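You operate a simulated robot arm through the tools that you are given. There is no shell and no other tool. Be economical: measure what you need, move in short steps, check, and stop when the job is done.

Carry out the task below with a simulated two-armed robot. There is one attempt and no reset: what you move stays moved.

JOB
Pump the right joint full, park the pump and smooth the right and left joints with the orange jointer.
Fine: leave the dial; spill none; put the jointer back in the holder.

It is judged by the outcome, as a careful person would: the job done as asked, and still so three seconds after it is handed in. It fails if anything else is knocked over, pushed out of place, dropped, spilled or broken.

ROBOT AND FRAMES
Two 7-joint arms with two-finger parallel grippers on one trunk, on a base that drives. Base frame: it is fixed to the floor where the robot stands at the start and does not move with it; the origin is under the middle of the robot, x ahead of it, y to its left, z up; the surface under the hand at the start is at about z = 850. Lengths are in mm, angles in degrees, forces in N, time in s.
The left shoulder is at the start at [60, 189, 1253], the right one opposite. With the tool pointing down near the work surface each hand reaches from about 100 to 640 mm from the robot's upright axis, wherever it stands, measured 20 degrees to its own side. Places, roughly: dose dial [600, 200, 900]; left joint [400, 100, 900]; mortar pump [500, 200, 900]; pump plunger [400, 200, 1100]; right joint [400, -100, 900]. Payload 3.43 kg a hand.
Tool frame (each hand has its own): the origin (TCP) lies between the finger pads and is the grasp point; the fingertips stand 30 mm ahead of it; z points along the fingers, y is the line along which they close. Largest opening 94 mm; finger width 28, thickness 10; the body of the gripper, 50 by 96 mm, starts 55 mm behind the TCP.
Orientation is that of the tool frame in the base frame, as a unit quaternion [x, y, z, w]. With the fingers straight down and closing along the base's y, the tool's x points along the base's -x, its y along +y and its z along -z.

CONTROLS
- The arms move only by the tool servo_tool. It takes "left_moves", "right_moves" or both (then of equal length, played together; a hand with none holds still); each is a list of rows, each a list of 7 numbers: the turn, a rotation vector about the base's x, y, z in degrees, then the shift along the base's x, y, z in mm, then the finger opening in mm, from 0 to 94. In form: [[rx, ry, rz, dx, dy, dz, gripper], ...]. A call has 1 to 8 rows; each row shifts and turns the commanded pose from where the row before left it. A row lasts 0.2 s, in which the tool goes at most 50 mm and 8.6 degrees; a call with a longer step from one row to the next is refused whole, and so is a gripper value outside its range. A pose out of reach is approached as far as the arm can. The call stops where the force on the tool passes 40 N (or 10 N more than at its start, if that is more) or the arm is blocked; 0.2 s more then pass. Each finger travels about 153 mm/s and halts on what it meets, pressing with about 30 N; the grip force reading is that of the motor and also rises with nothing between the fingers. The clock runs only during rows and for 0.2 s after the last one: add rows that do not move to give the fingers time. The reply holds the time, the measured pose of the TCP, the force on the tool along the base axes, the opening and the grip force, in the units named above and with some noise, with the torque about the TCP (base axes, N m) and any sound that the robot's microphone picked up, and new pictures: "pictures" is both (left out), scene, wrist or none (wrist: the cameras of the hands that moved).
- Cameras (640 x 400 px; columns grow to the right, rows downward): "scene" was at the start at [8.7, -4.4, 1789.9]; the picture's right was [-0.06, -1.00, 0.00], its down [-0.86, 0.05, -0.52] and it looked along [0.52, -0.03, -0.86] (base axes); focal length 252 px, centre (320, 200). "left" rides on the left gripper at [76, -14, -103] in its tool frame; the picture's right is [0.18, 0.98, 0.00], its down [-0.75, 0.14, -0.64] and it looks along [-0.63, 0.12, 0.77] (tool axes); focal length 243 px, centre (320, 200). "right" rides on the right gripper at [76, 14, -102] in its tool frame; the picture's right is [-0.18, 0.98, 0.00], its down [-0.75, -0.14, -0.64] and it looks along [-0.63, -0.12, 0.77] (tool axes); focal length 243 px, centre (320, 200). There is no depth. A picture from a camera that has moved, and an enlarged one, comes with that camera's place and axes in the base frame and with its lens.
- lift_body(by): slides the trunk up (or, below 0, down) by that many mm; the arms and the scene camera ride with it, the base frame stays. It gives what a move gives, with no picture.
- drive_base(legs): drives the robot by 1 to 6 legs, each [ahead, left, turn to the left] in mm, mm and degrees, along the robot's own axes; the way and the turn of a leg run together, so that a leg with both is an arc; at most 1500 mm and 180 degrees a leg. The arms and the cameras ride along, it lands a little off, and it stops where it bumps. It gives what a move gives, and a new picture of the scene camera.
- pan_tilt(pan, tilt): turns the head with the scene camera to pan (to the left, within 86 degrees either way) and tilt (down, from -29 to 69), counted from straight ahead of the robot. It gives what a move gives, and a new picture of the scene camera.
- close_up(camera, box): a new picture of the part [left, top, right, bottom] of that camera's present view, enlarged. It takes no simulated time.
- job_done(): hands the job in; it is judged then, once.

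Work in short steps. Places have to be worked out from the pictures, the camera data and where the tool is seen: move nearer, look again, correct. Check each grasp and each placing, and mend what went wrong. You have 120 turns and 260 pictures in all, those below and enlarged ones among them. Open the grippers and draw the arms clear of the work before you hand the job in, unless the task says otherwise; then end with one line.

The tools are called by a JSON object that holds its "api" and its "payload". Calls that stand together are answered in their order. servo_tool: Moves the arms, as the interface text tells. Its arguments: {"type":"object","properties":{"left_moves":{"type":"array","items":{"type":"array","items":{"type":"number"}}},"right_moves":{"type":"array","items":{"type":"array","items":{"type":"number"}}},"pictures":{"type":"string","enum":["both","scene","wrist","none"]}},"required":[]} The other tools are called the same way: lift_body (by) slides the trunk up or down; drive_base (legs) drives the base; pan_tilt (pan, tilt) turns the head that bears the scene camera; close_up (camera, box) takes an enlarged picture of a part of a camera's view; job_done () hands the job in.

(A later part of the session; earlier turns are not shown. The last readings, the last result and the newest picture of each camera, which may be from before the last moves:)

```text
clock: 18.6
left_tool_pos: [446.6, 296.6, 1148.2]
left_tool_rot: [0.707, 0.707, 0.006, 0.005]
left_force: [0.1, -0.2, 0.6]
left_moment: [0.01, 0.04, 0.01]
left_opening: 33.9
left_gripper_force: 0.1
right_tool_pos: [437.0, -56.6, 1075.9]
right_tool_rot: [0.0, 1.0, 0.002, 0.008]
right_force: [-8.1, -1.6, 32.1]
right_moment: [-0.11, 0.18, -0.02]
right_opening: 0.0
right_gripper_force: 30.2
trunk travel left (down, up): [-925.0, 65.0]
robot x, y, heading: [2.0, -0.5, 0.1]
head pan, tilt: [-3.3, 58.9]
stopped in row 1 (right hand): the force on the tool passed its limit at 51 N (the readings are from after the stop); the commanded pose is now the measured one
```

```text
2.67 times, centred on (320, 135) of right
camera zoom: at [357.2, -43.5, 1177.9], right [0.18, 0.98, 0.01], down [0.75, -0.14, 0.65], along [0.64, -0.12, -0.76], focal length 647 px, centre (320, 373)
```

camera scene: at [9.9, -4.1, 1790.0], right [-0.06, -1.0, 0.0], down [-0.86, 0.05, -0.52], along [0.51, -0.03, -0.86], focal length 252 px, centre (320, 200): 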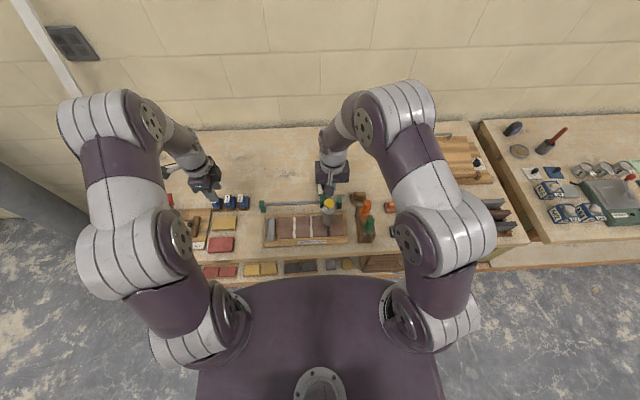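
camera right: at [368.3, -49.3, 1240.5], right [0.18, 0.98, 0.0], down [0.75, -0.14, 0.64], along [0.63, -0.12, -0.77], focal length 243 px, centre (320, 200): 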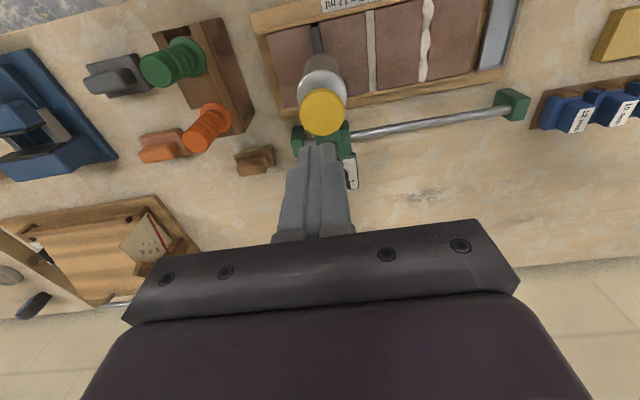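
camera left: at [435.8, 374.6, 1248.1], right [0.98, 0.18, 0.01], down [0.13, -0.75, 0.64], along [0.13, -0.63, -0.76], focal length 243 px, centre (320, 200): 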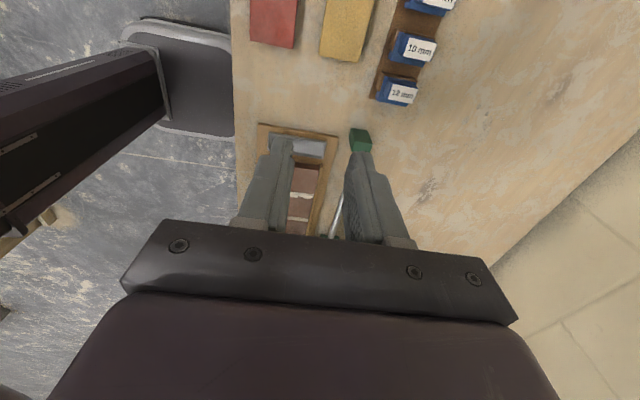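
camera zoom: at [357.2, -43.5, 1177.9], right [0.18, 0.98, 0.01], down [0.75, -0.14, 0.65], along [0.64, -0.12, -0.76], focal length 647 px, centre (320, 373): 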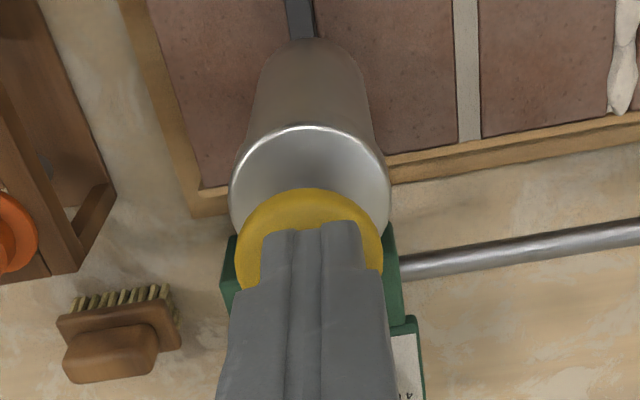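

It stopped hard at ~9 mm travel: consistent with the dial limiting the stroke to a third (4 ml). I lift and see whether the plunger springs back and how the joint looks.

{"api": "servo_tool", "payload": {"right_moves": [[0, 0, 0, -3, -3, 10, 0], [0, 0, 0, 0, 0, 20, 0], [0, 0, 0, 0, 0, 15, 0], [0, 0, 0, 0, 0, 0, 0]], "pictures": "none"}}

{"api": "close_up", "payload": {"camera": "scene", "box": [304, 190, 352, 240]}}

{"api": "close_up", "payload": {"camera": "right", "box": [200, 0, 440, 210]}}

```text
clock: 19.6
left_tool_pos: [451.9, 297.2, 1145.8]
left_tool_rot: [0.707, 0.707, 0.005, 0.004]
left_force: [-0.5, 0.1, 0.2]
left_moment: [0.0, 0.03, 0.02]
left_opening: 34.0
left_gripper_force: 0.1
right_tool_pos: [435.7, -61.3, 1118.2]
right_tool_rot: [0.0, 1.0, 0.001, 0.002]
right_force: [0.3, 0.1, -0.7]
right_moment: [0.01, 0.01, -0.01]
right_opening: 0.2
right_gripper_force: 29.8
trunk travel left (down, up): [-925.0, 65.0]
robot x, y, heading: [1.3, 0.0, -0.1]
head pan, tilt: [-3.3, 58.9]
```

```text
8.00 times, centred on (328, 215) of scene
camera zoom: at [10.4, -4.1, 1789.9], right [-0.06, -1.0, 0.0], down [-0.86, 0.05, -0.52], along [0.51, -0.03, -0.86], focal length 2017 px, centre (256, 80)
```

zoom: 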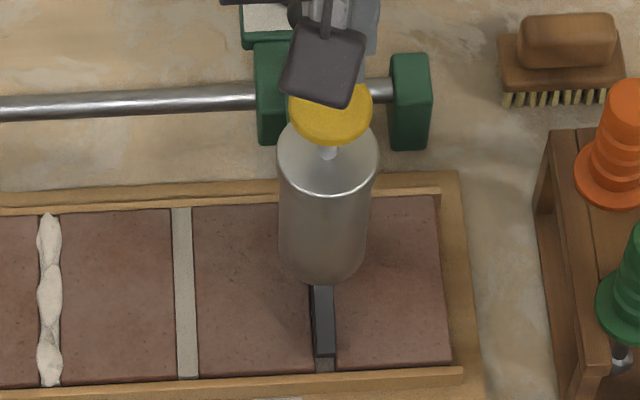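

```text
1.90 times, centred on (320, 105) of right
camera zoom: at [358.8, -47.7, 1219.9], right [0.18, 0.98, 0.0], down [0.75, -0.14, 0.64], along [0.63, -0.12, -0.76], focal length 462 px, centre (320, 381)
```

zoom: 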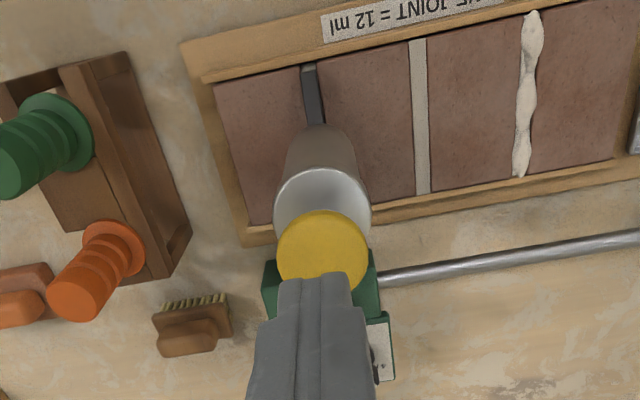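

The plunger returned. Let me look at the level in the joint.

{"api": "close_up", "payload": {"camera": "scene", "box": [320, 222, 344, 240]}}

{"api": "servo_tool", "payload": {"right_moves": [[0, 0, 0, 0, 0, -20, 0], [0, 0, 0, 0, 0, -10, 0], [0, 0, 0, 0, 0, 0, 0]], "pictures": "none"}}

```text
16.00 times, centred on (332, 231) of scene
camera zoom: at [10.4, -4.1, 1789.9], right [-0.06, -1.0, 0.0], down [-0.86, 0.05, -0.52], along [0.51, -0.03, -0.86], focal length 4034 px, centre (128, -296)
```

zoom: 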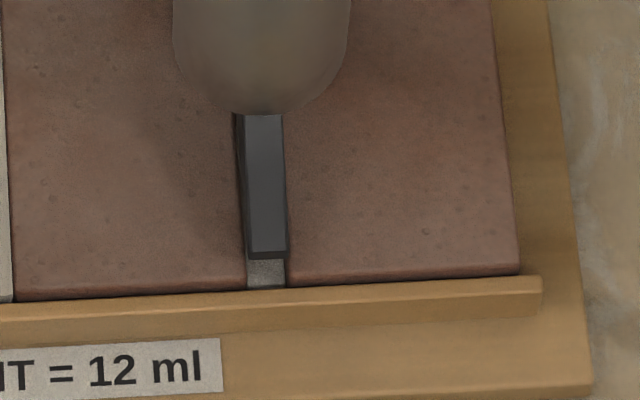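

```text
clock: 20.4
left_tool_pos: [450.0, 296.9, 1147.0]
left_tool_rot: [0.707, 0.708, 0.005, 0.005]
left_force: [-0.1, 0.1, -0.9]
left_moment: [0.0, 0.01, 0.0]
left_opening: 33.9
left_gripper_force: 0.0
right_tool_pos: [432.9, -60.3, 1088.8]
right_tool_rot: [0.0, 1.0, 0.001, 0.002]
right_force: [0.3, 0.6, -0.6]
right_moment: [-0.02, 0.01, -0.01]
right_opening: 0.0
right_gripper_force: 29.9
trunk travel left (down, up): [-925.0, 65.0]
robot x, y, heading: [-1.6, -1.3, 0.1]
head pan, tilt: [-3.3, 58.9]
```

{"api": "servo_tool", "payload": {"right_moves": [[0, 0, 0, 1, 0, -3, 0], [0, 0, 0, 0, 0, 0, 0]], "pictures": "none"}}

```text
clock: 21.0
left_tool_pos: [450.9, 297.3, 1146.6]
left_tool_rot: [0.707, 0.707, 0.004, 0.004]
left_force: [-0.2, 0.6, 0.1]
left_moment: [0.0, -0.02, 0.02]
left_opening: 33.7
left_gripper_force: 0.1
right_tool_pos: [435.0, -60.2, 1085.5]
right_tool_rot: [0.0, 1.0, 0.001, 0.002]
right_force: [0.3, 0.6, 0.8]
right_moment: [0.0, 0.02, 0.01]
right_opening: 0.2
right_gripper_force: 29.9
trunk travel left (down, up): [-925.0, 65.0]
robot x, y, heading: [1.9, 0.1, -0.2]
head pan, tilt: [-3.3, 58.9]
```

No contact yet at 1085.5. Next small step down.

{"api": "servo_tool", "payload": {"right_moves": [[0, 0, 0, 0, 0, -3, 0], [0, 0, 0, 0, 0, 0, 0]], "pictures": "none"}}

{"api": "servo_tool", "payload": {"right_moves": [[0, 0, 0, 0, 0, -3, 0], [0, 0, 0, 0, 0, 0, 0]], "pictures": "none"}}

{"api": "servo_tool", "payload": {"right_moves": [[0, 0, 0, 0, 0, -3, 0], [0, 0, 0, 0, 0, 0, 0]], "pictures": "none"}}

```text
clock: 21.6
left_tool_pos: [451.6, 297.9, 1147.3]
left_tool_rot: [0.707, 0.707, 0.004, 0.003]
left_force: [0.5, 0.2, 0.0]
left_moment: [-0.01, -0.03, 0.01]
left_opening: 34.1
left_gripper_force: 0.1
right_tool_pos: [434.1, -58.3, 1082.3]
right_tool_rot: [0.0, 1.0, 0.001, 0.004]
right_force: [0.0, 1.2, 1.7]
right_moment: [0.03, -0.02, 0.01]
right_opening: 0.0
right_gripper_force: 30.0
trunk travel left (down, up): [-925.0, 65.0]
robot x, y, heading: [-0.8, -3.8, 0.1]
head pan, tilt: [-3.3, 58.9]
```

```text
clock: 22.2
left_tool_pos: [450.2, 296.9, 1148.5]
left_tool_rot: [0.707, 0.707, 0.005, 0.004]
left_force: [-0.5, -1.0, -0.2]
left_moment: [0.03, 0.03, 0.04]
left_opening: 34.2
left_gripper_force: 0.0
right_tool_pos: [435.0, -60.3, 1079.2]
right_tool_rot: [-0.001, 1.0, 0.002, 0.003]
right_force: [0.0, 0.9, 2.1]
right_moment: [-0.01, 0.01, 0.0]
right_opening: 0.1
right_gripper_force: 30.3
trunk travel left (down, up): [-925.0, 65.0]
robot x, y, heading: [-1.3, -0.6, 0.1]
head pan, tilt: [-3.3, 58.9]
```

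```text
clock: 22.8
left_tool_pos: [450.6, 296.8, 1148.7]
left_tool_rot: [0.707, 0.707, 0.005, 0.005]
left_force: [0.4, -1.0, -1.0]
left_moment: [-0.01, 0.0, 0.01]
left_opening: 34.1
left_gripper_force: 0.0
right_tool_pos: [435.2, -59.7, 1078.1]
right_tool_rot: [0.0, 1.0, 0.002, 0.005]
right_force: [0.4, -0.1, 19.7]
right_moment: [-0.01, -0.07, -0.01]
right_opening: 0.1
right_gripper_force: 29.8
trunk travel left (down, up): [-925.0, 65.0]
robot x, y, heading: [-0.3, 2.2, -0.1]
head pan, tilt: [-3.3, 58.9]
```

A light spring from ~1086 to 1078, then a hard stop: stroke ≈ 8–9 mm. I seat it firmly, then lift.

{"api": "servo_tool", "payload": {"right_moves": [[0, 0, 0, 0, 0, -2, 0], [0, 0, 0, 0, 0, 0, 0]], "pictures": "none"}}

{"api": "servo_tool", "payload": {"right_moves": [[0, 0, 0, 0, 0, 15, 0], [0, 0, 0, 0, 0, 20, 0], [0, 0, 0, 0, 0, 0, 0]], "pictures": "none"}}

{"api": "close_up", "payload": {"camera": "scene", "box": [320, 222, 344, 240]}}

{"api": "close_up", "payload": {"camera": "right", "box": [280, 0, 376, 60]}}

```text
clock: 23.4
left_tool_pos: [447.8, 297.2, 1148.9]
left_tool_rot: [0.708, 0.706, 0.005, 0.005]
left_force: [0.5, 0.5, 0.4]
left_moment: [0.0, 0.0, 0.04]
left_opening: 34.2
left_gripper_force: 0.0
right_tool_pos: [434.5, -58.0, 1077.5]
right_tool_rot: [0.001, 1.0, 0.001, 0.006]
right_force: [4.2, -1.6, 35.7]
right_moment: [-0.06, -0.21, -0.02]
right_opening: 0.2
right_gripper_force: 30.0
trunk travel left (down, up): [-925.0, 65.0]
robot x, y, heading: [0.5, 1.5, -0.2]
head pan, tilt: [-3.3, 58.9]
```

```text
clock: 24.2
left_tool_pos: [451.3, 296.5, 1147.5]
left_tool_rot: [0.707, 0.707, 0.005, 0.004]
left_force: [0.5, 0.1, 0.5]
left_moment: [-0.02, 0.02, -0.02]
left_opening: 34.2
left_gripper_force: 0.1
right_tool_pos: [435.4, -60.2, 1109.7]
right_tool_rot: [-0.001, 1.0, 0.0, 0.002]
right_force: [0.5, -0.7, -0.9]
right_moment: [0.02, -0.01, 0.03]
right_opening: 0.1
right_gripper_force: 30.2
trunk travel left (down, up): [-925.0, 65.0]
robot x, y, heading: [1.4, -1.6, 0.1]
head pan, tilt: [-3.3, 58.9]
```

```text
16.00 times, centred on (332, 231) of scene
camera zoom: at [9.1, -4.1, 1789.8], right [-0.06, -1.0, 0.0], down [-0.86, 0.05, -0.52], along [0.51, -0.03, -0.86], focal length 4034 px, centre (128, -296)
```

zoom: 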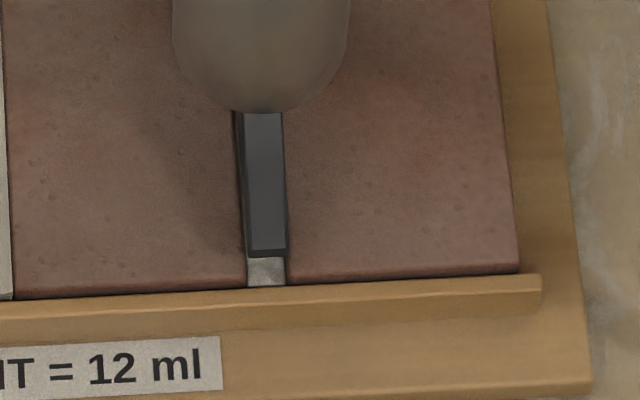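

```text
6.67 times, centred on (328, 30) of right
camera zoom: at [358.7, -46.8, 1210.4], right [0.18, 0.98, 0.0], down [0.75, -0.14, 0.64], along [0.63, -0.12, -0.76], focal length 1618 px, centre (267, 1333)
```

zoom: 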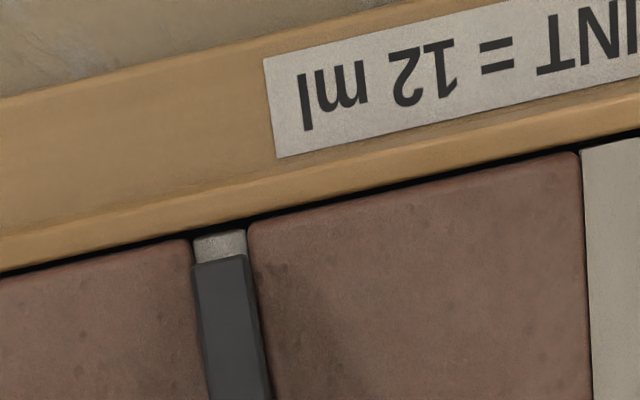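

The level has risen; that is two strokes. Now the third, pressed to the stop, then lift and look.

{"api": "servo_tool", "payload": {"right_moves": [[0, 0, 0, 0, 0, -18, 0], [0, 0, 0, 0, 0, -6, 0], [0, 0, 0, 0, 0, -4, 0], [0, 0, 0, 0, 0, -4, 0], [0, 0, 0, 0, 0, -4, 0], [0, 0, 0, 0, 0, -2, 0]], "pictures": "none"}}

{"api": "servo_tool", "payload": {"right_moves": [[0, 0, 0, 0, 0, 15, 0], [0, 0, 0, 0, 0, 20, 0], [0, 0, 0, 0, 0, 0, 0]], "pictures": "none"}}

{"api": "close_up", "payload": {"camera": "scene", "box": [320, 222, 344, 240]}}

{"api": "close_up", "payload": {"camera": "right", "box": [280, 0, 376, 60]}}

```text
clock: 25.6
left_tool_pos: [449.0, 296.6, 1147.1]
left_tool_rot: [0.707, 0.707, 0.005, 0.006]
left_force: [0.4, 0.8, -0.7]
left_moment: [0.01, -0.02, 0.0]
left_opening: 34.1
left_gripper_force: 0.0
right_tool_pos: [438.2, -59.4, 1077.9]
right_tool_rot: [-0.001, 1.0, 0.004, 0.011]
right_force: [-2.3, -2.3, 28.1]
right_moment: [-0.03, 0.04, 0.05]
right_opening: 0.0
right_gripper_force: 30.0
trunk travel left (down, up): [-925.0, 65.0]
robot x, y, heading: [-4.1, -0.5, 0.0]
head pan, tilt: [-3.3, 58.9]
stopped in row 6 (right hand): the force on the tool passed its limit at 43 N (the readings are from after the stop); the commanded pose is now the measured one
```

```text
clock: 26.4
left_tool_pos: [451.5, 298.2, 1146.4]
left_tool_rot: [0.707, 0.708, 0.004, 0.004]
left_force: [0.0, -0.3, -0.6]
left_moment: [0.0, 0.01, -0.02]
left_opening: 34.1
left_gripper_force: 0.2
right_tool_pos: [437.6, -58.5, 1108.6]
right_tool_rot: [0.0, 1.0, 0.003, 0.006]
right_force: [0.4, 0.7, 1.1]
right_moment: [-0.02, 0.01, 0.02]
right_opening: 0.0
right_gripper_force: 30.0
trunk travel left (down, up): [-925.0, 65.0]
robot x, y, heading: [-3.6, -1.7, -0.2]
head pan, tilt: [-3.3, 58.9]
```

```text
16.00 times, centred on (332, 231) of scene
camera zoom: at [9.6, -4.3, 1789.8], right [-0.06, -1.0, 0.0], down [-0.86, 0.05, -0.52], along [0.51, -0.03, -0.86], focal length 4034 px, centre (128, -296)
```

zoom: 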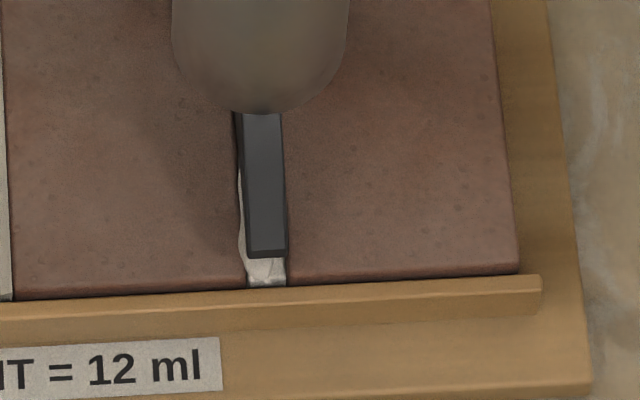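

```text
6.67 times, centred on (328, 30) of right
camera zoom: at [359.8, -45.5, 1210.2], right [0.18, 0.98, 0.01], down [0.75, -0.14, 0.65], along [0.64, -0.11, -0.76], focal length 1618 px, centre (267, 1333)
```

zoom: 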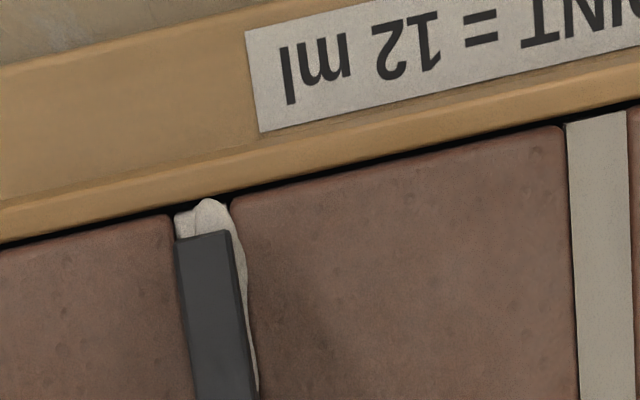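

The joint is full and beaded. Right hand withdraws up and to the right; the left hand then comes back above the ball.

{"api": "servo_tool", "payload": {"right_moves": [[0, 0, 0, 0, 0, 45, 0], [0, 0, 0, 0, 0, 45, 0], [0, 0, 0, -10, -35, 30, 20], [0, 0, 0, -20, -35, 20, 40], [0, 0, 0, -20, -35, 20, 60], [0, 0, 0, -20, -35, 10, 80], [0, 0, 0, -20, -30, 10, 90]], "left_moves": [[0, 0, 0, 0, 0, 0, 34], [0, 0, 0, 0, 0, 0, 34], [0, 0, 0, 0, 0, 0, 34], [0, 0, 0, 20, -30, -10, 34], [0, 0, 0, 20, -40, -10, 34], [0, 0, 0, 20, -40, -10, 34], [0, 0, 0, 20, -40, -10, 34]], "pictures": "none"}}

{"api": "servo_tool", "payload": {"left_moves": [[0, 0, 0, 10, -45, -10, 34], [0, 0, 0, 0, -45, -10, 34], [0, 0, 0, 0, -45, 0, 34], [0, 0, 0, 0, 0, 0, 34]], "pictures": "both"}}

{"api": "close_up", "payload": {"camera": "left", "box": [200, 80, 440, 230]}}

```text
clock: 28.0
left_tool_pos: [532.9, 144.2, 1108.8]
left_tool_rot: [0.706, 0.708, 0.005, 0.005]
left_force: [-0.7, 0.3, 0.2]
left_moment: [0.05, 0.04, 0.0]
left_opening: 33.7
left_gripper_force: 0.0
right_tool_pos: [345.1, -230.1, 1292.7]
right_tool_rot: [-0.001, 1.0, 0.003, 0.007]
right_force: [-0.4, 0.0, -0.7]
right_moment: [0.01, -0.04, 0.03]
right_opening: 89.9
right_gripper_force: 0.0
trunk travel left (down, up): [-925.0, 65.0]
robot x, y, heading: [1.9, -0.8, 0.2]
head pan, tilt: [-3.3, 58.9]
```

```text
clock: 29.0
left_tool_pos: [541.8, 12.2, 1086.9]
left_tool_rot: [0.708, 0.707, 0.004, 0.005]
left_force: [0.0, -0.5, 0.2]
left_moment: [-0.04, -0.02, -0.01]
left_opening: 33.9
left_gripper_force: 0.0
right_tool_pos: [346.6, -226.2, 1292.9]
right_tool_rot: [0.0, 1.0, 0.002, 0.008]
right_force: [0.0, 0.6, -0.9]
right_moment: [-0.01, 0.01, -0.01]
right_opening: 90.3
right_gripper_force: 0.0
trunk travel left (down, up): [-925.0, 65.0]
robot x, y, heading: [0.9, 0.6, 0.0]
head pan, tilt: [-3.3, 58.9]
camera scene: at [9.0, -3.6, 1789.9], right [-0.06, -1.0, 0.0], down [-0.86, 0.05, -0.52], along [0.51, -0.03, -0.86], focal length 252 px, centre (320, 200)
camera left: at [526.3, 88.9, 1188.7], right [0.98, 0.18, 0.01], down [0.13, -0.75, 0.64], along [0.13, -0.63, -0.76], focal length 243 px, centre (320, 200)
```

scene: 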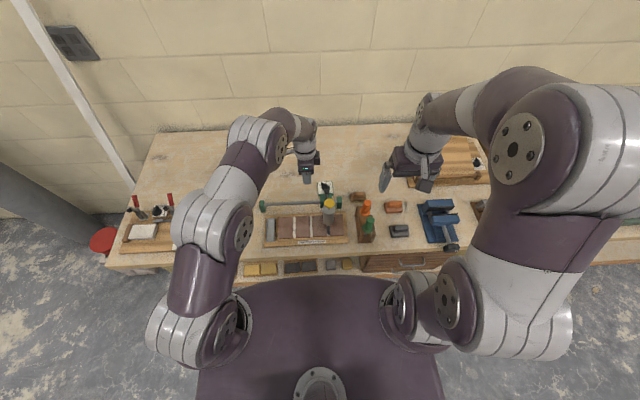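
left: 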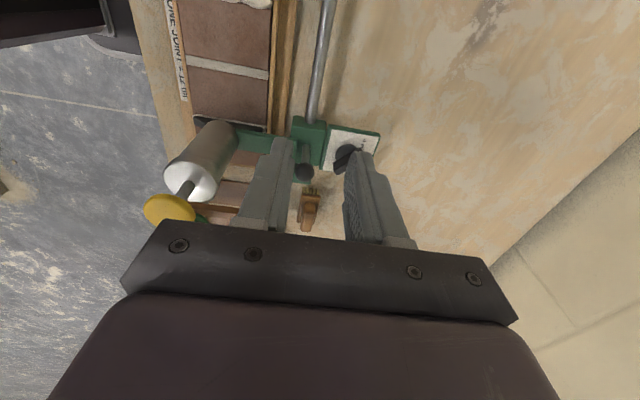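

```text
2.67 times, centred on (320, 155) of left
camera zoom: at [526.3, 88.9, 1188.7], right [0.98, 0.18, 0.01], down [0.13, -0.75, 0.64], along [0.13, -0.63, -0.76], focal length 647 px, centre (320, 320)
```

zoom: 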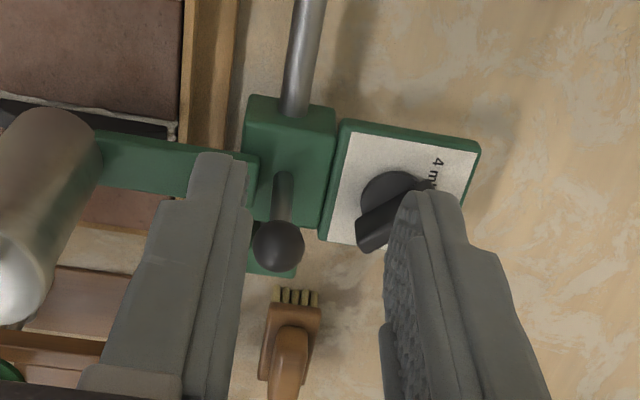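

Ball at (540, −60, 964), as expected. I go above it, lower around it and close.

{"api": "servo_tool", "payload": {"left_moves": [[0, 0, 0, -2, -36, 0, 32], [0, 0, 0, 0, -36, 0, 32], [0, 0, 0, 0, 0, -40, 32], [0, 0, 0, 0, 0, -40, 32], [0, 0, 0, 0, 0, -38, 32], [0, 0, 0, 0, 0, 0, 32]], "pictures": "wrist"}}

```text
clock: 30.4
left_tool_pos: [538.7, -63.3, 966.2]
left_tool_rot: [0.707, 0.707, 0.003, 0.005]
left_force: [-0.1, 0.6, -0.1]
left_moment: [0.01, 0.01, -0.01]
left_opening: 31.9
left_gripper_force: 0.1
right_tool_pos: [346.5, -227.0, 1291.8]
right_tool_rot: [0.001, 1.0, 0.002, 0.007]
right_force: [0.5, 0.6, 0.0]
right_moment: [-0.05, 0.03, 0.03]
right_opening: 90.1
right_gripper_force: 0.0
trunk travel left (down, up): [-925.0, 65.0]
robot x, y, heading: [-2.4, 2.5, -0.1]
head pan, tilt: [-3.3, 58.9]
camera left: at [523.1, 14.4, 1068.3], right [0.98, 0.18, 0.01], down [0.13, -0.75, 0.64], along [0.13, -0.63, -0.76], focal length 243 px, centre (320, 200)
```

left: 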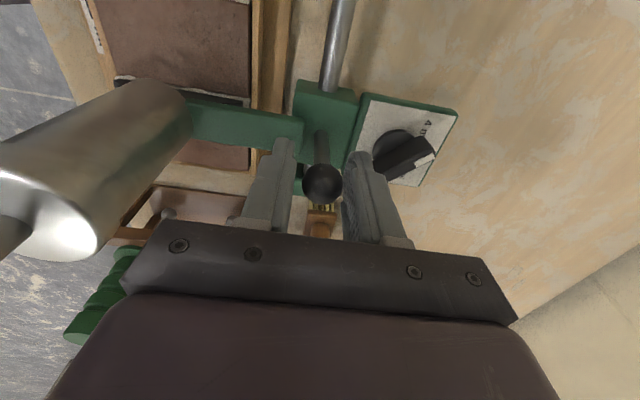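

Grasp and drag back left, just short of the park.

{"api": "servo_tool", "payload": {"left_moves": [[0, 0, 0, 0, 0, 0, 15], [0, 0, 0, 0, 0, 0, 15], [0, 0, 0, 0, 25, 0, 15], [0, 0, 0, 0, 30, 0, 15], [0, 0, 0, 0, 30, 0, 15], [0, 0, 0, 0, 30, 0, 15], [0, 0, 0, 0, 30, 0, 15], [0, 0, 0, 0, 30, 0, 15]], "pictures": "none"}}

{"api": "servo_tool", "payload": {"left_moves": [[0, 0, 0, 0, 25, 0, 15], [0, 0, 0, 0, 15, 0, 15], [0, 0, 0, 0, 6, 0, 15], [0, 0, 0, 0, 0, 0, 15]], "pictures": "wrist"}}

{"api": "close_up", "payload": {"camera": "scene", "box": [240, 170, 368, 250]}}

```text
clock: 32.2
left_tool_pos: [539.9, 113.6, 968.1]
left_tool_rot: [0.707, 0.707, 0.003, 0.005]
left_force: [2.6, 0.0, -19.1]
left_moment: [0.48, -0.09, 0.02]
left_opening: 21.5
left_gripper_force: 45.8
right_tool_pos: [349.3, -227.1, 1291.4]
right_tool_rot: [-0.001, 1.0, 0.002, 0.005]
right_force: [-0.7, -0.1, -0.2]
right_moment: [-0.02, 0.01, -0.03]
right_opening: 90.1
right_gripper_force: 0.0
trunk travel left (down, up): [-925.0, 65.0]
robot x, y, heading: [3.4, -3.3, 0.1]
head pan, tilt: [-3.3, 58.9]
```

```text
clock: 33.2
left_tool_pos: [539.1, 162.6, 968.2]
left_tool_rot: [0.707, 0.707, 0.003, 0.004]
left_force: [-3.5, 3.4, -19.8]
left_moment: [0.22, 0.07, 0.02]
left_opening: 21.6
left_gripper_force: 45.6
right_tool_pos: [348.8, -226.4, 1292.1]
right_tool_rot: [0.001, 1.0, 0.002, 0.006]
right_force: [0.3, 0.7, 0.6]
right_moment: [0.04, 0.0, -0.01]
right_opening: 89.9
right_gripper_force: 0.2
trunk travel left (down, up): [-925.0, 65.0]
robot x, y, heading: [-2.5, -0.7, -0.1]
head pan, tilt: [-3.3, 58.9]
camera left: at [524.4, 239.4, 1069.1], right [0.98, 0.18, 0.01], down [0.14, -0.75, 0.64], along [0.13, -0.63, -0.76], focal length 243 px, centre (320, 200)
```

left: 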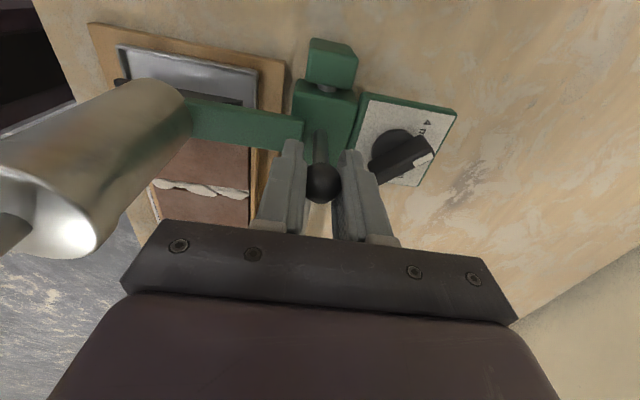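

```text
5.00 times, centred on (304, 210) of scene
camera zoom: at [10.9, -2.6, 1789.8], right [-0.06, -1.0, 0.0], down [-0.86, 0.05, -0.51], along [0.51, -0.03, -0.86], focal length 1261 px, centre (400, 150)
```

zoom: 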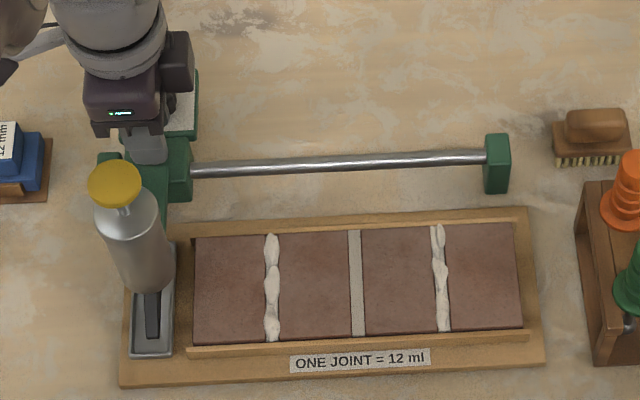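

Pump back over its tray, almost exactly as at the start. I nudge 2 mm more, then release and rise.

{"api": "servo_tool", "payload": {"left_moves": [[0, 0, 0, 0, 2, 0, 15], [0, 0, 0, 0, 0, 0, 15], [0, 0, 0, 0, 0, 0, 32], [0, 0, 0, 0, 0, 0, 32], [0, 0, 0, 0, 0, 40, 32], [0, 0, 0, 0, 0, 40, 32], [0, 0, 0, 0, 10, 40, 32], [0, 0, 0, 0, 45, 10, 32]], "pictures": "none"}}

{"api": "servo_tool", "payload": {"left_moves": [[0, 0, 0, -15, 45, 10, 50], [0, 0, 0, -20, 40, 10, 60], [0, 0, 0, -20, 20, 20, 60], [0, 0, 0, 0, 0, 0, 60]], "pictures": "none"}}

{"api": "close_up", "payload": {"camera": "scene", "box": [240, 170, 368, 250]}}

{"api": "close_up", "payload": {"camera": "scene", "box": [330, 180, 410, 245]}}

{"api": "close_up", "payload": {"camera": "right", "box": [250, 30, 442, 180]}}

```text
clock: 35.0
left_tool_pos: [539.8, 218.7, 1097.8]
left_tool_rot: [0.707, 0.707, 0.004, 0.005]
left_force: [0.3, 0.0, 0.5]
left_moment: [-0.04, -0.02, -0.03]
left_opening: 31.9
left_gripper_force: 0.0
right_tool_pos: [347.1, -225.3, 1291.9]
right_tool_rot: [0.0, 1.0, 0.002, 0.007]
right_force: [0.5, -0.5, 0.6]
right_moment: [-0.03, 0.01, -0.01]
right_opening: 90.1
right_gripper_force: 0.1
trunk travel left (down, up): [-925.0, 65.0]
robot x, y, heading: [-1.2, 1.0, 0.1]
head pan, tilt: [-3.3, 58.9]
```

```text
clock: 36.0
left_tool_pos: [483.5, 323.0, 1139.3]
left_tool_rot: [0.707, 0.707, 0.005, 0.004]
left_force: [0.2, 0.2, -0.4]
left_moment: [-0.02, -0.02, 0.02]
left_opening: 59.9
left_gripper_force: 0.1
right_tool_pos: [346.7, -227.8, 1292.9]
right_tool_rot: [0.0, 1.0, 0.002, 0.007]
right_force: [-1.2, -0.3, -0.6]
right_moment: [0.01, -0.01, 0.0]
right_opening: 90.1
right_gripper_force: 0.1
trunk travel left (down, up): [-925.0, 65.0]
robot x, y, heading: [1.3, 2.9, 0.1]
head pan, tilt: [-3.3, 58.9]
```

```text
5.00 times, centred on (304, 210) of scene
camera zoom: at [9.3, -4.9, 1789.9], right [-0.06, -1.0, 0.0], down [-0.86, 0.05, -0.52], along [0.51, -0.03, -0.86], focal length 1261 px, centre (400, 150)
```

zoom: 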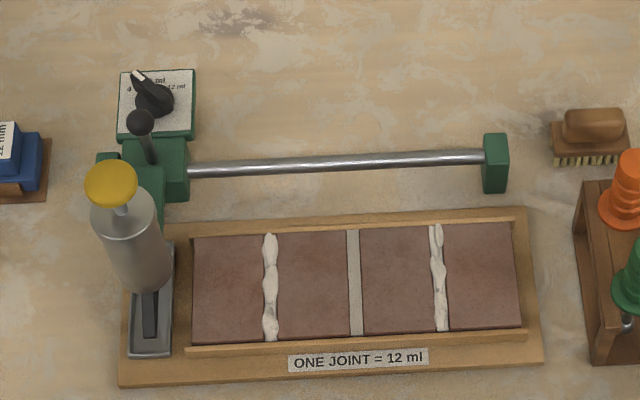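

```text
6.15 times, centred on (370, 212) of scene
camera zoom: at [9.3, -4.9, 1789.9], right [-0.06, -1.0, 0.0], down [-0.86, 0.05, -0.52], along [0.51, -0.03, -0.86], focal length 1552 px, centre (12, 123)
```

zoom: 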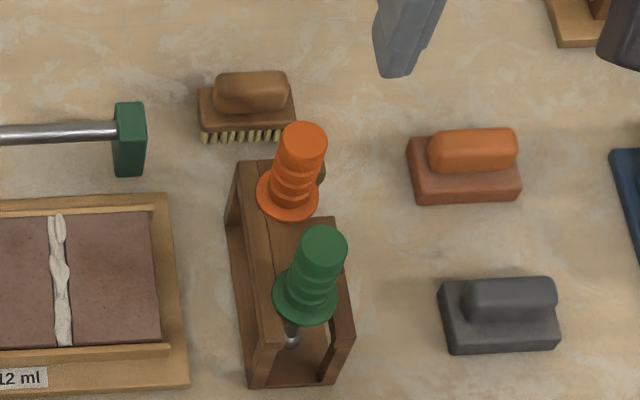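

```text
2.67 times, centred on (346, 105) of right
camera zoom: at [269.1, -214.9, 1392.9], right [0.18, 0.98, 0.01], down [0.75, -0.14, 0.65], along [0.64, -0.11, -0.76], focal length 647 px, centre (251, 453)
```

zoom: 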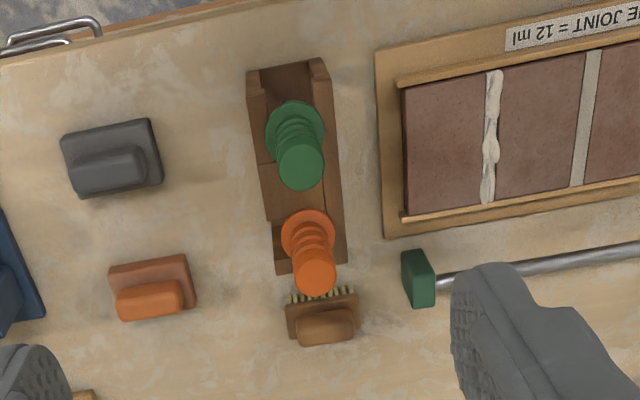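

The pump is parked, the dial is still at 4 ml and both joints show beads. The orange handle is a vertical one at about (462, −204), z 935–996. I bring the right hand above it.

{"api": "servo_tool", "payload": {"right_moves": [[0, 0, 0, 25, 6, -35, 70], [0, 0, 0, 25, 6, -35, 60], [0, 0, 0, 25, 6, -35, 60], [0, 0, 0, 25, 6, -35, 60], [0, 0, 0, 15, 0, -40, 60], [0, 0, 0, 0, 0, -40, 60], [0, 0, 0, 0, 0, 0, 60]], "pictures": "wrist"}}

{"api": "close_up", "payload": {"camera": "scene", "box": [340, 170, 404, 230]}}

{"api": "close_up", "payload": {"camera": "right", "box": [200, 50, 440, 230]}}

```text
clock: 37.6
left_tool_pos: [484.1, 321.3, 1139.6]
left_tool_rot: [0.707, 0.707, 0.005, 0.004]
left_force: [0.0, -0.1, -0.3]
left_moment: [-0.03, -0.01, -0.01]
left_opening: 60.1
left_gripper_force: 0.1
right_tool_pos: [464.0, -206.6, 1067.0]
right_tool_rot: [0.0, 1.0, 0.002, 0.007]
right_force: [-0.1, 0.1, -0.1]
right_moment: [0.01, -0.01, 0.03]
right_opening: 60.1
right_gripper_force: 0.1
trunk travel left (down, up): [-925.0, 65.0]
robot x, y, heading: [0.6, -2.3, 0.1]
head pan, tilt: [-3.3, 58.9]
camera right: at [385.0, -192.6, 1169.1], right [0.18, 0.98, 0.01], down [0.74, -0.14, 0.65], along [0.64, -0.11, -0.76], focal length 243 px, centre (320, 200)
```

right: 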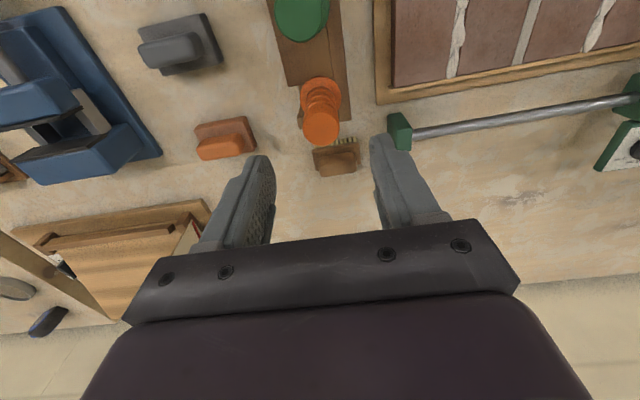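

```text
6.67 times, centred on (372, 200) of scene
camera zoom: at [8.4, -4.2, 1789.9], right [-0.06, -1.0, 0.0], down [-0.86, 0.05, -0.52], along [0.52, -0.03, -0.86], focal length 1681 px, centre (-27, 200)
```

zoom: 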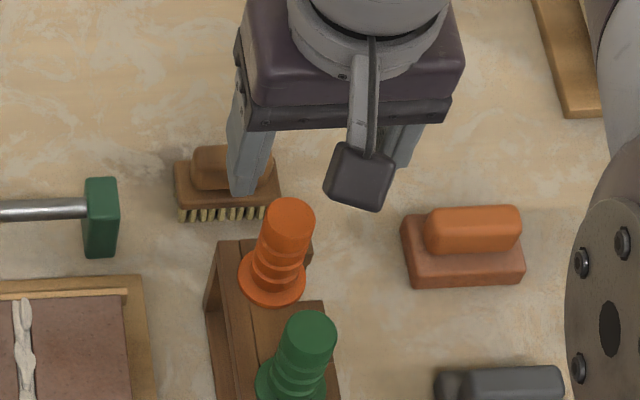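

```text
2.22 times, centred on (320, 140) of right
camera zoom: at [385.0, -192.6, 1169.1], right [0.18, 0.98, 0.01], down [0.74, -0.14, 0.65], along [0.64, -0.11, -0.76], focal length 539 px, centre (320, 333)
```

zoom: 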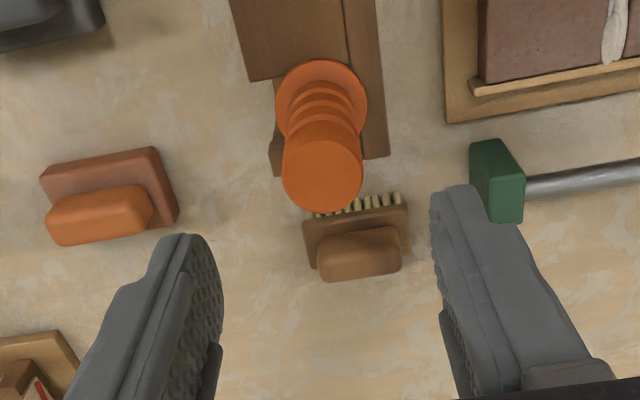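

Handle confirmed at (462, −204). I lower around it to TCP z=970.

{"api": "servo_tool", "payload": {"right_moves": [[0, 0, 0, -2, 2.5, -30, 60], [0, 0, 0, 0, 0, -35, 55], [0, 0, 0, 0, 0, -32, 55], [0, 0, 0, 0, 0, 0, 55]], "pictures": "wrist"}}

{"api": "close_up", "payload": {"camera": "scene", "box": [340, 170, 404, 230]}}

```text
clock: 38.6
left_tool_pos: [483.3, 322.0, 1139.9]
left_tool_rot: [0.706, 0.708, 0.005, 0.004]
left_force: [-0.2, 0.2, -0.8]
left_moment: [-0.01, 0.0, -0.01]
left_opening: 60.0
left_gripper_force: 0.0
right_tool_pos: [462.8, -202.4, 971.6]
right_tool_rot: [0.001, 1.0, 0.002, 0.007]
right_force: [0.1, 0.1, 1.1]
right_moment: [0.02, 0.03, -0.01]
right_opening: 54.8
right_gripper_force: 0.1
trunk travel left (down, up): [-925.0, 65.0]
robot x, y, heading: [1.5, 1.9, 0.0]
head pan, tilt: [-3.3, 58.9]
camera right: at [383.3, -190.4, 1072.6], right [0.18, 0.98, 0.01], down [0.74, -0.14, 0.65], along [0.64, -0.11, -0.76], focal length 243 px, centre (320, 200)
```

right: 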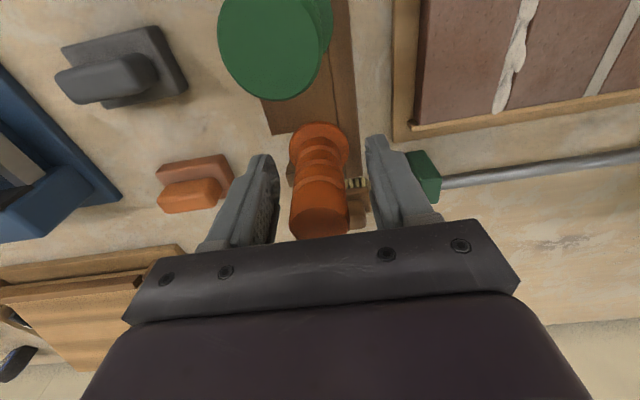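

```text
6.67 times, centred on (372, 200) of scene
camera zoom: at [8.5, -4.2, 1789.9], right [-0.06, -1.0, 0.0], down [-0.86, 0.05, -0.52], along [0.52, -0.03, -0.86], focal length 1681 px, centre (-27, 200)
```

zoom: 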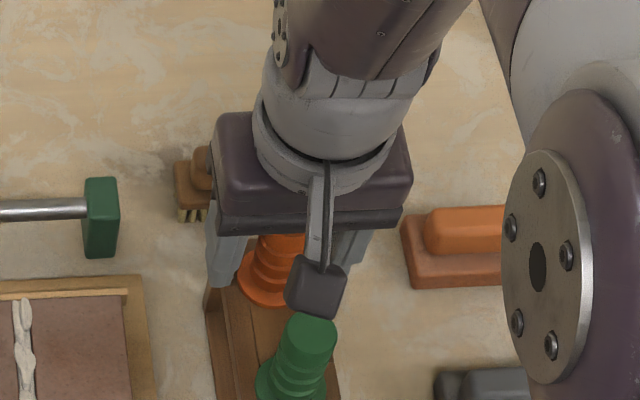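

The handle is centred between the fingers. Close the grip.

{"api": "servo_tool", "payload": {"right_moves": [[0, 0, 0, 0, 0, 0, 30], [0, 0, 0, 0, 0, 0, 20], [0, 0, 0, 0, 0, 0, 20], [0, 0, 0, 0, 0, 10, 20], [0, 0, 0, 0, 0, 10, 20]], "pictures": "wrist"}}

{"api": "close_up", "payload": {"camera": "scene", "box": [340, 170, 404, 230]}}

```text
clock: 39.8
left_tool_pos: [483.7, 322.1, 1140.2]
left_tool_rot: [0.707, 0.707, 0.005, 0.005]
left_force: [0.4, -0.7, 0.6]
left_moment: [-0.02, -0.01, 0.02]
left_opening: 59.8
left_gripper_force: 0.1
right_tool_pos: [460.1, -203.0, 992.9]
right_tool_rot: [0.001, 1.0, 0.002, 0.007]
right_force: [-0.8, 0.2, -1.5]
right_moment: [0.0, 0.01, -0.04]
right_opening: 27.3
right_gripper_force: 30.1
trunk travel left (down, up): [-925.0, 65.0]
robot x, y, heading: [-0.9, 2.3, -0.1]
head pan, tilt: [-3.3, 58.9]
camera right: at [382.7, -190.2, 1092.9], right [0.18, 0.98, 0.01], down [0.74, -0.14, 0.65], along [0.64, -0.11, -0.76], focal length 243 px, centre (320, 200)
```

right: 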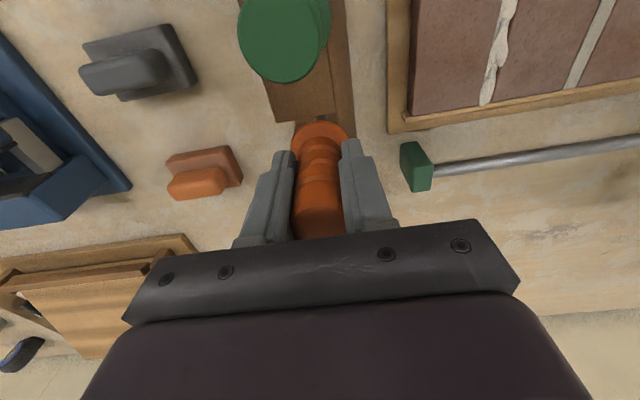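

```text
6.67 times, centred on (372, 200) of scene
camera zoom: at [8.5, -4.2, 1789.9], right [-0.06, -1.0, 0.0], down [-0.86, 0.05, -0.52], along [0.52, -0.03, -0.86], focal length 1681 px, centre (-27, 200)
```

zoom: 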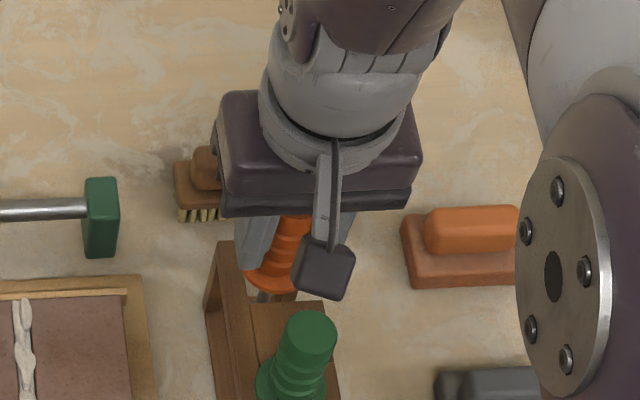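

Held firmly. I lift it straight up out of the holder and look at the blade.

{"api": "servo_tool", "payload": {"right_moves": [[0, 0, 0, 0, 0, 20, 20], [0, 0, 0, 0, 0, 30, 20], [0, 0, 0, 0, 0, 40, 20], [0, 0, 0, 0, 0, 40, 20], [0, 0, 0, 0, 0, 0, 20]], "pictures": "wrist"}}

{"api": "close_up", "payload": {"camera": "scene", "box": [340, 165, 420, 230]}}

{"api": "close_up", "payload": {"camera": "right", "box": [220, 50, 420, 230]}}

```text
clock: 41.0
left_tool_pos: [483.8, 321.2, 1140.0]
left_tool_rot: [0.708, 0.707, 0.005, 0.004]
left_force: [-0.1, 0.4, 0.0]
left_moment: [0.0, -0.02, 0.02]
left_opening: 60.2
left_gripper_force: 0.0
right_tool_pos: [460.5, -201.8, 1122.5]
right_tool_rot: [0.0, 1.0, 0.003, 0.006]
right_force: [0.2, 0.4, -0.7]
right_moment: [0.0, -0.01, 0.0]
right_opening: 26.9
right_gripper_force: 29.9
trunk travel left (down, up): [-925.0, 65.0]
robot x, y, heading: [-2.0, -2.0, 0.1]
head pan, tilt: [-3.3, 58.9]
camera right: at [383.3, -189.1, 1224.1], right [0.18, 0.98, 0.01], down [0.75, -0.14, 0.65], along [0.64, -0.11, -0.76], focal length 243 px, centre (320, 200)
```

right: 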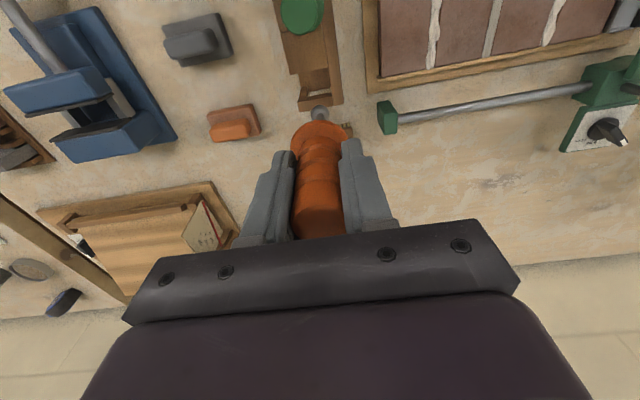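

```text
6.15 times, centred on (380, 198) of scene
camera zoom: at [9.5, -4.6, 1789.9], right [-0.06, -1.0, 0.0], down [-0.86, 0.05, -0.52], along [0.51, -0.03, -0.86], focal length 1552 px, centre (-49, 215)
```

zoom: 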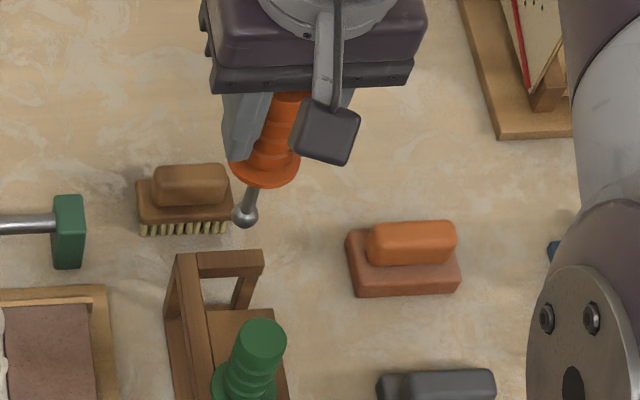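

```text
2.22 times, centred on (320, 140) of right
camera zoom: at [383.3, -189.1, 1224.1], right [0.18, 0.98, 0.01], down [0.75, -0.14, 0.65], along [0.64, -0.11, -0.76], focal length 539 px, centre (320, 333)
```

zoom: 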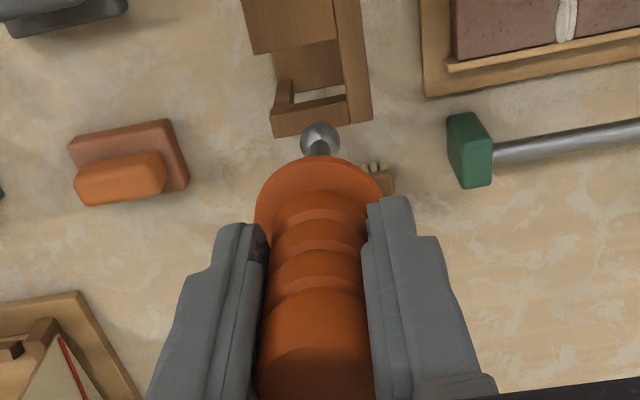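

The jointer has a stem with a small ball tip, ~95 mm below my TCP. I carry it over the near end of the right joint (y≈−60) and hover to calibrate.

{"api": "servo_tool", "payload": {"right_moves": [[0, 0, 0, -10, 35, 0, 20], [0, 0, 0, -10, 36, 0, 20], [0, 0, 0, -10, 36, 0, 20], [0, 0, 0, -10, 35, 0, 20], [0, 0, 0, -10, 0, -40, 20], [0, 0, 0, -5, 0, -40, 20], [0, 0, 0, 0, 0, -12, 20], [0, 0, 0, 0, 0, 0, 20]], "pictures": "wrist"}}

{"api": "close_up", "payload": {"camera": "scene", "box": [290, 190, 370, 250]}}

{"api": "close_up", "payload": {"camera": "right", "box": [220, 0, 420, 180]}}

```text
clock: 42.8
left_tool_pos: [483.7, 323.1, 1140.7]
left_tool_rot: [0.707, 0.708, 0.004, 0.005]
left_force: [0.5, -1.3, 0.2]
left_moment: [-0.01, 0.03, -0.02]
left_opening: 60.2
left_gripper_force: 0.1
right_tool_pos: [404.4, -59.6, 1028.9]
right_tool_rot: [0.0, 1.0, 0.002, 0.007]
right_force: [0.1, -0.1, -1.3]
right_moment: [0.0, 0.02, -0.02]
right_opening: 27.1
right_gripper_force: 30.0
trunk travel left (down, up): [-925.0, 65.0]
robot x, y, heading: [-0.3, -0.7, 0.2]
head pan, tilt: [-3.3, 58.9]
camera right: at [327.3, -46.7, 1131.1], right [0.18, 0.98, 0.01], down [0.74, -0.14, 0.65], along [0.64, -0.11, -0.76], focal length 243 px, centre (320, 200)
```

right: 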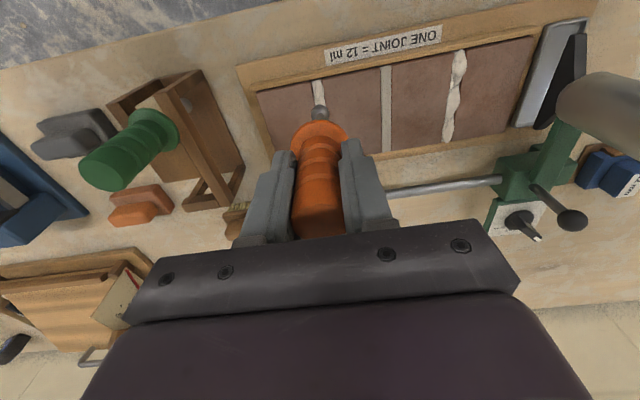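

```text
6.67 times, centred on (330, 220) of scene
camera zoom: at [8.7, -4.6, 1789.9], right [-0.06, -1.0, 0.0], down [-0.86, 0.05, -0.52], along [0.52, -0.03, -0.86], focal length 1681 px, centre (253, 67)
```

zoom: 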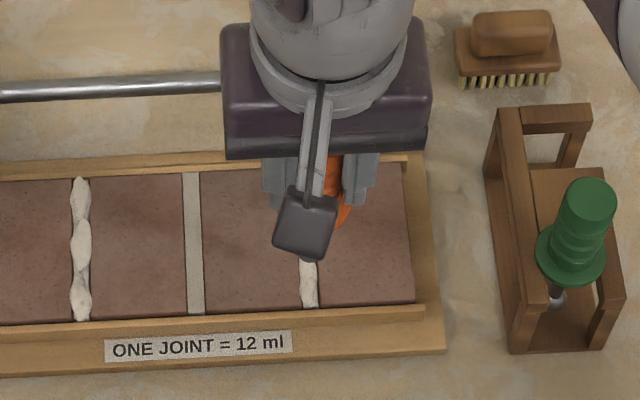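

```text
2.22 times, centred on (320, 90) of right
camera zoom: at [327.3, -46.7, 1131.1], right [0.18, 0.98, 0.01], down [0.74, -0.14, 0.65], along [0.64, -0.11, -0.76], focal length 539 px, centre (320, 444)
```

zoom: 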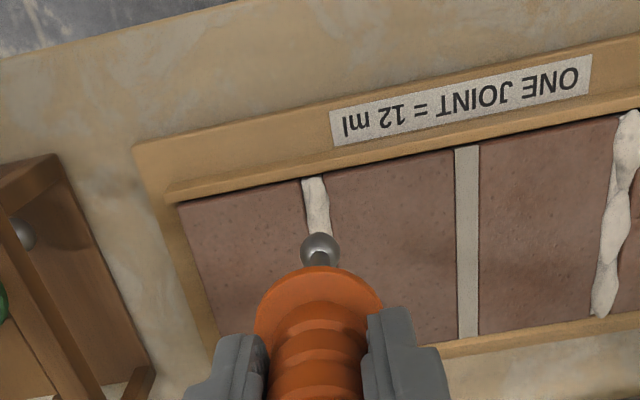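

Ball tip is over the joint (y≈−59.5), about 40 mm above it. I move to the near end x≈399 and lower in steps.

{"api": "servo_tool", "payload": {"right_moves": [[0, 0, 0, -5, -0.5, -15, 20], [0, 0, 0, 0, 0, -13, 20], [0, 0, 0, 0, 0, -3, 20], [0, 0, 0, 0, 0, 0, 20]], "pictures": "none"}}

{"api": "close_up", "payload": {"camera": "right", "box": [220, 0, 420, 180]}}

```text
clock: 43.8
left_tool_pos: [482.9, 322.9, 1139.9]
left_tool_rot: [0.707, 0.707, 0.005, 0.004]
left_force: [-0.1, -0.6, 0.2]
left_moment: [-0.03, -0.04, 0.01]
left_opening: 60.1
left_gripper_force: 0.0
right_tool_pos: [401.5, -60.3, 998.2]
right_tool_rot: [0.0, 1.0, 0.003, 0.007]
right_force: [-0.8, -0.3, -1.4]
right_moment: [-0.02, 0.02, -0.02]
right_opening: 27.2
right_gripper_force: 30.0
trunk travel left (down, up): [-925.0, 65.0]
robot x, y, heading: [0.7, 1.3, -0.1]
head pan, tilt: [-3.3, 58.9]
```

```text
2.22 times, centred on (320, 90) of right
camera zoom: at [323.4, -47.9, 1100.0], right [0.18, 0.98, 0.01], down [0.74, -0.14, 0.65], along [0.64, -0.11, -0.76], focal length 539 px, centre (320, 444)
```

zoom: 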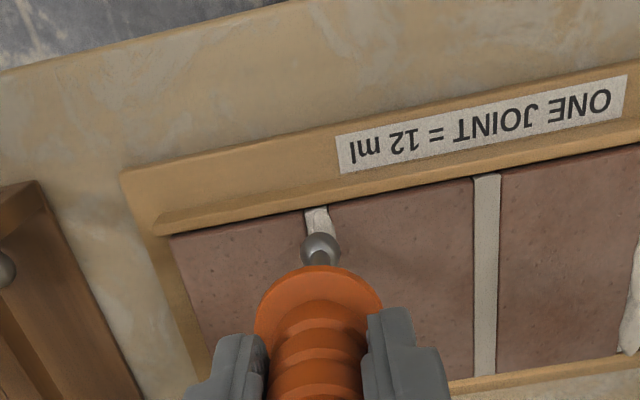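

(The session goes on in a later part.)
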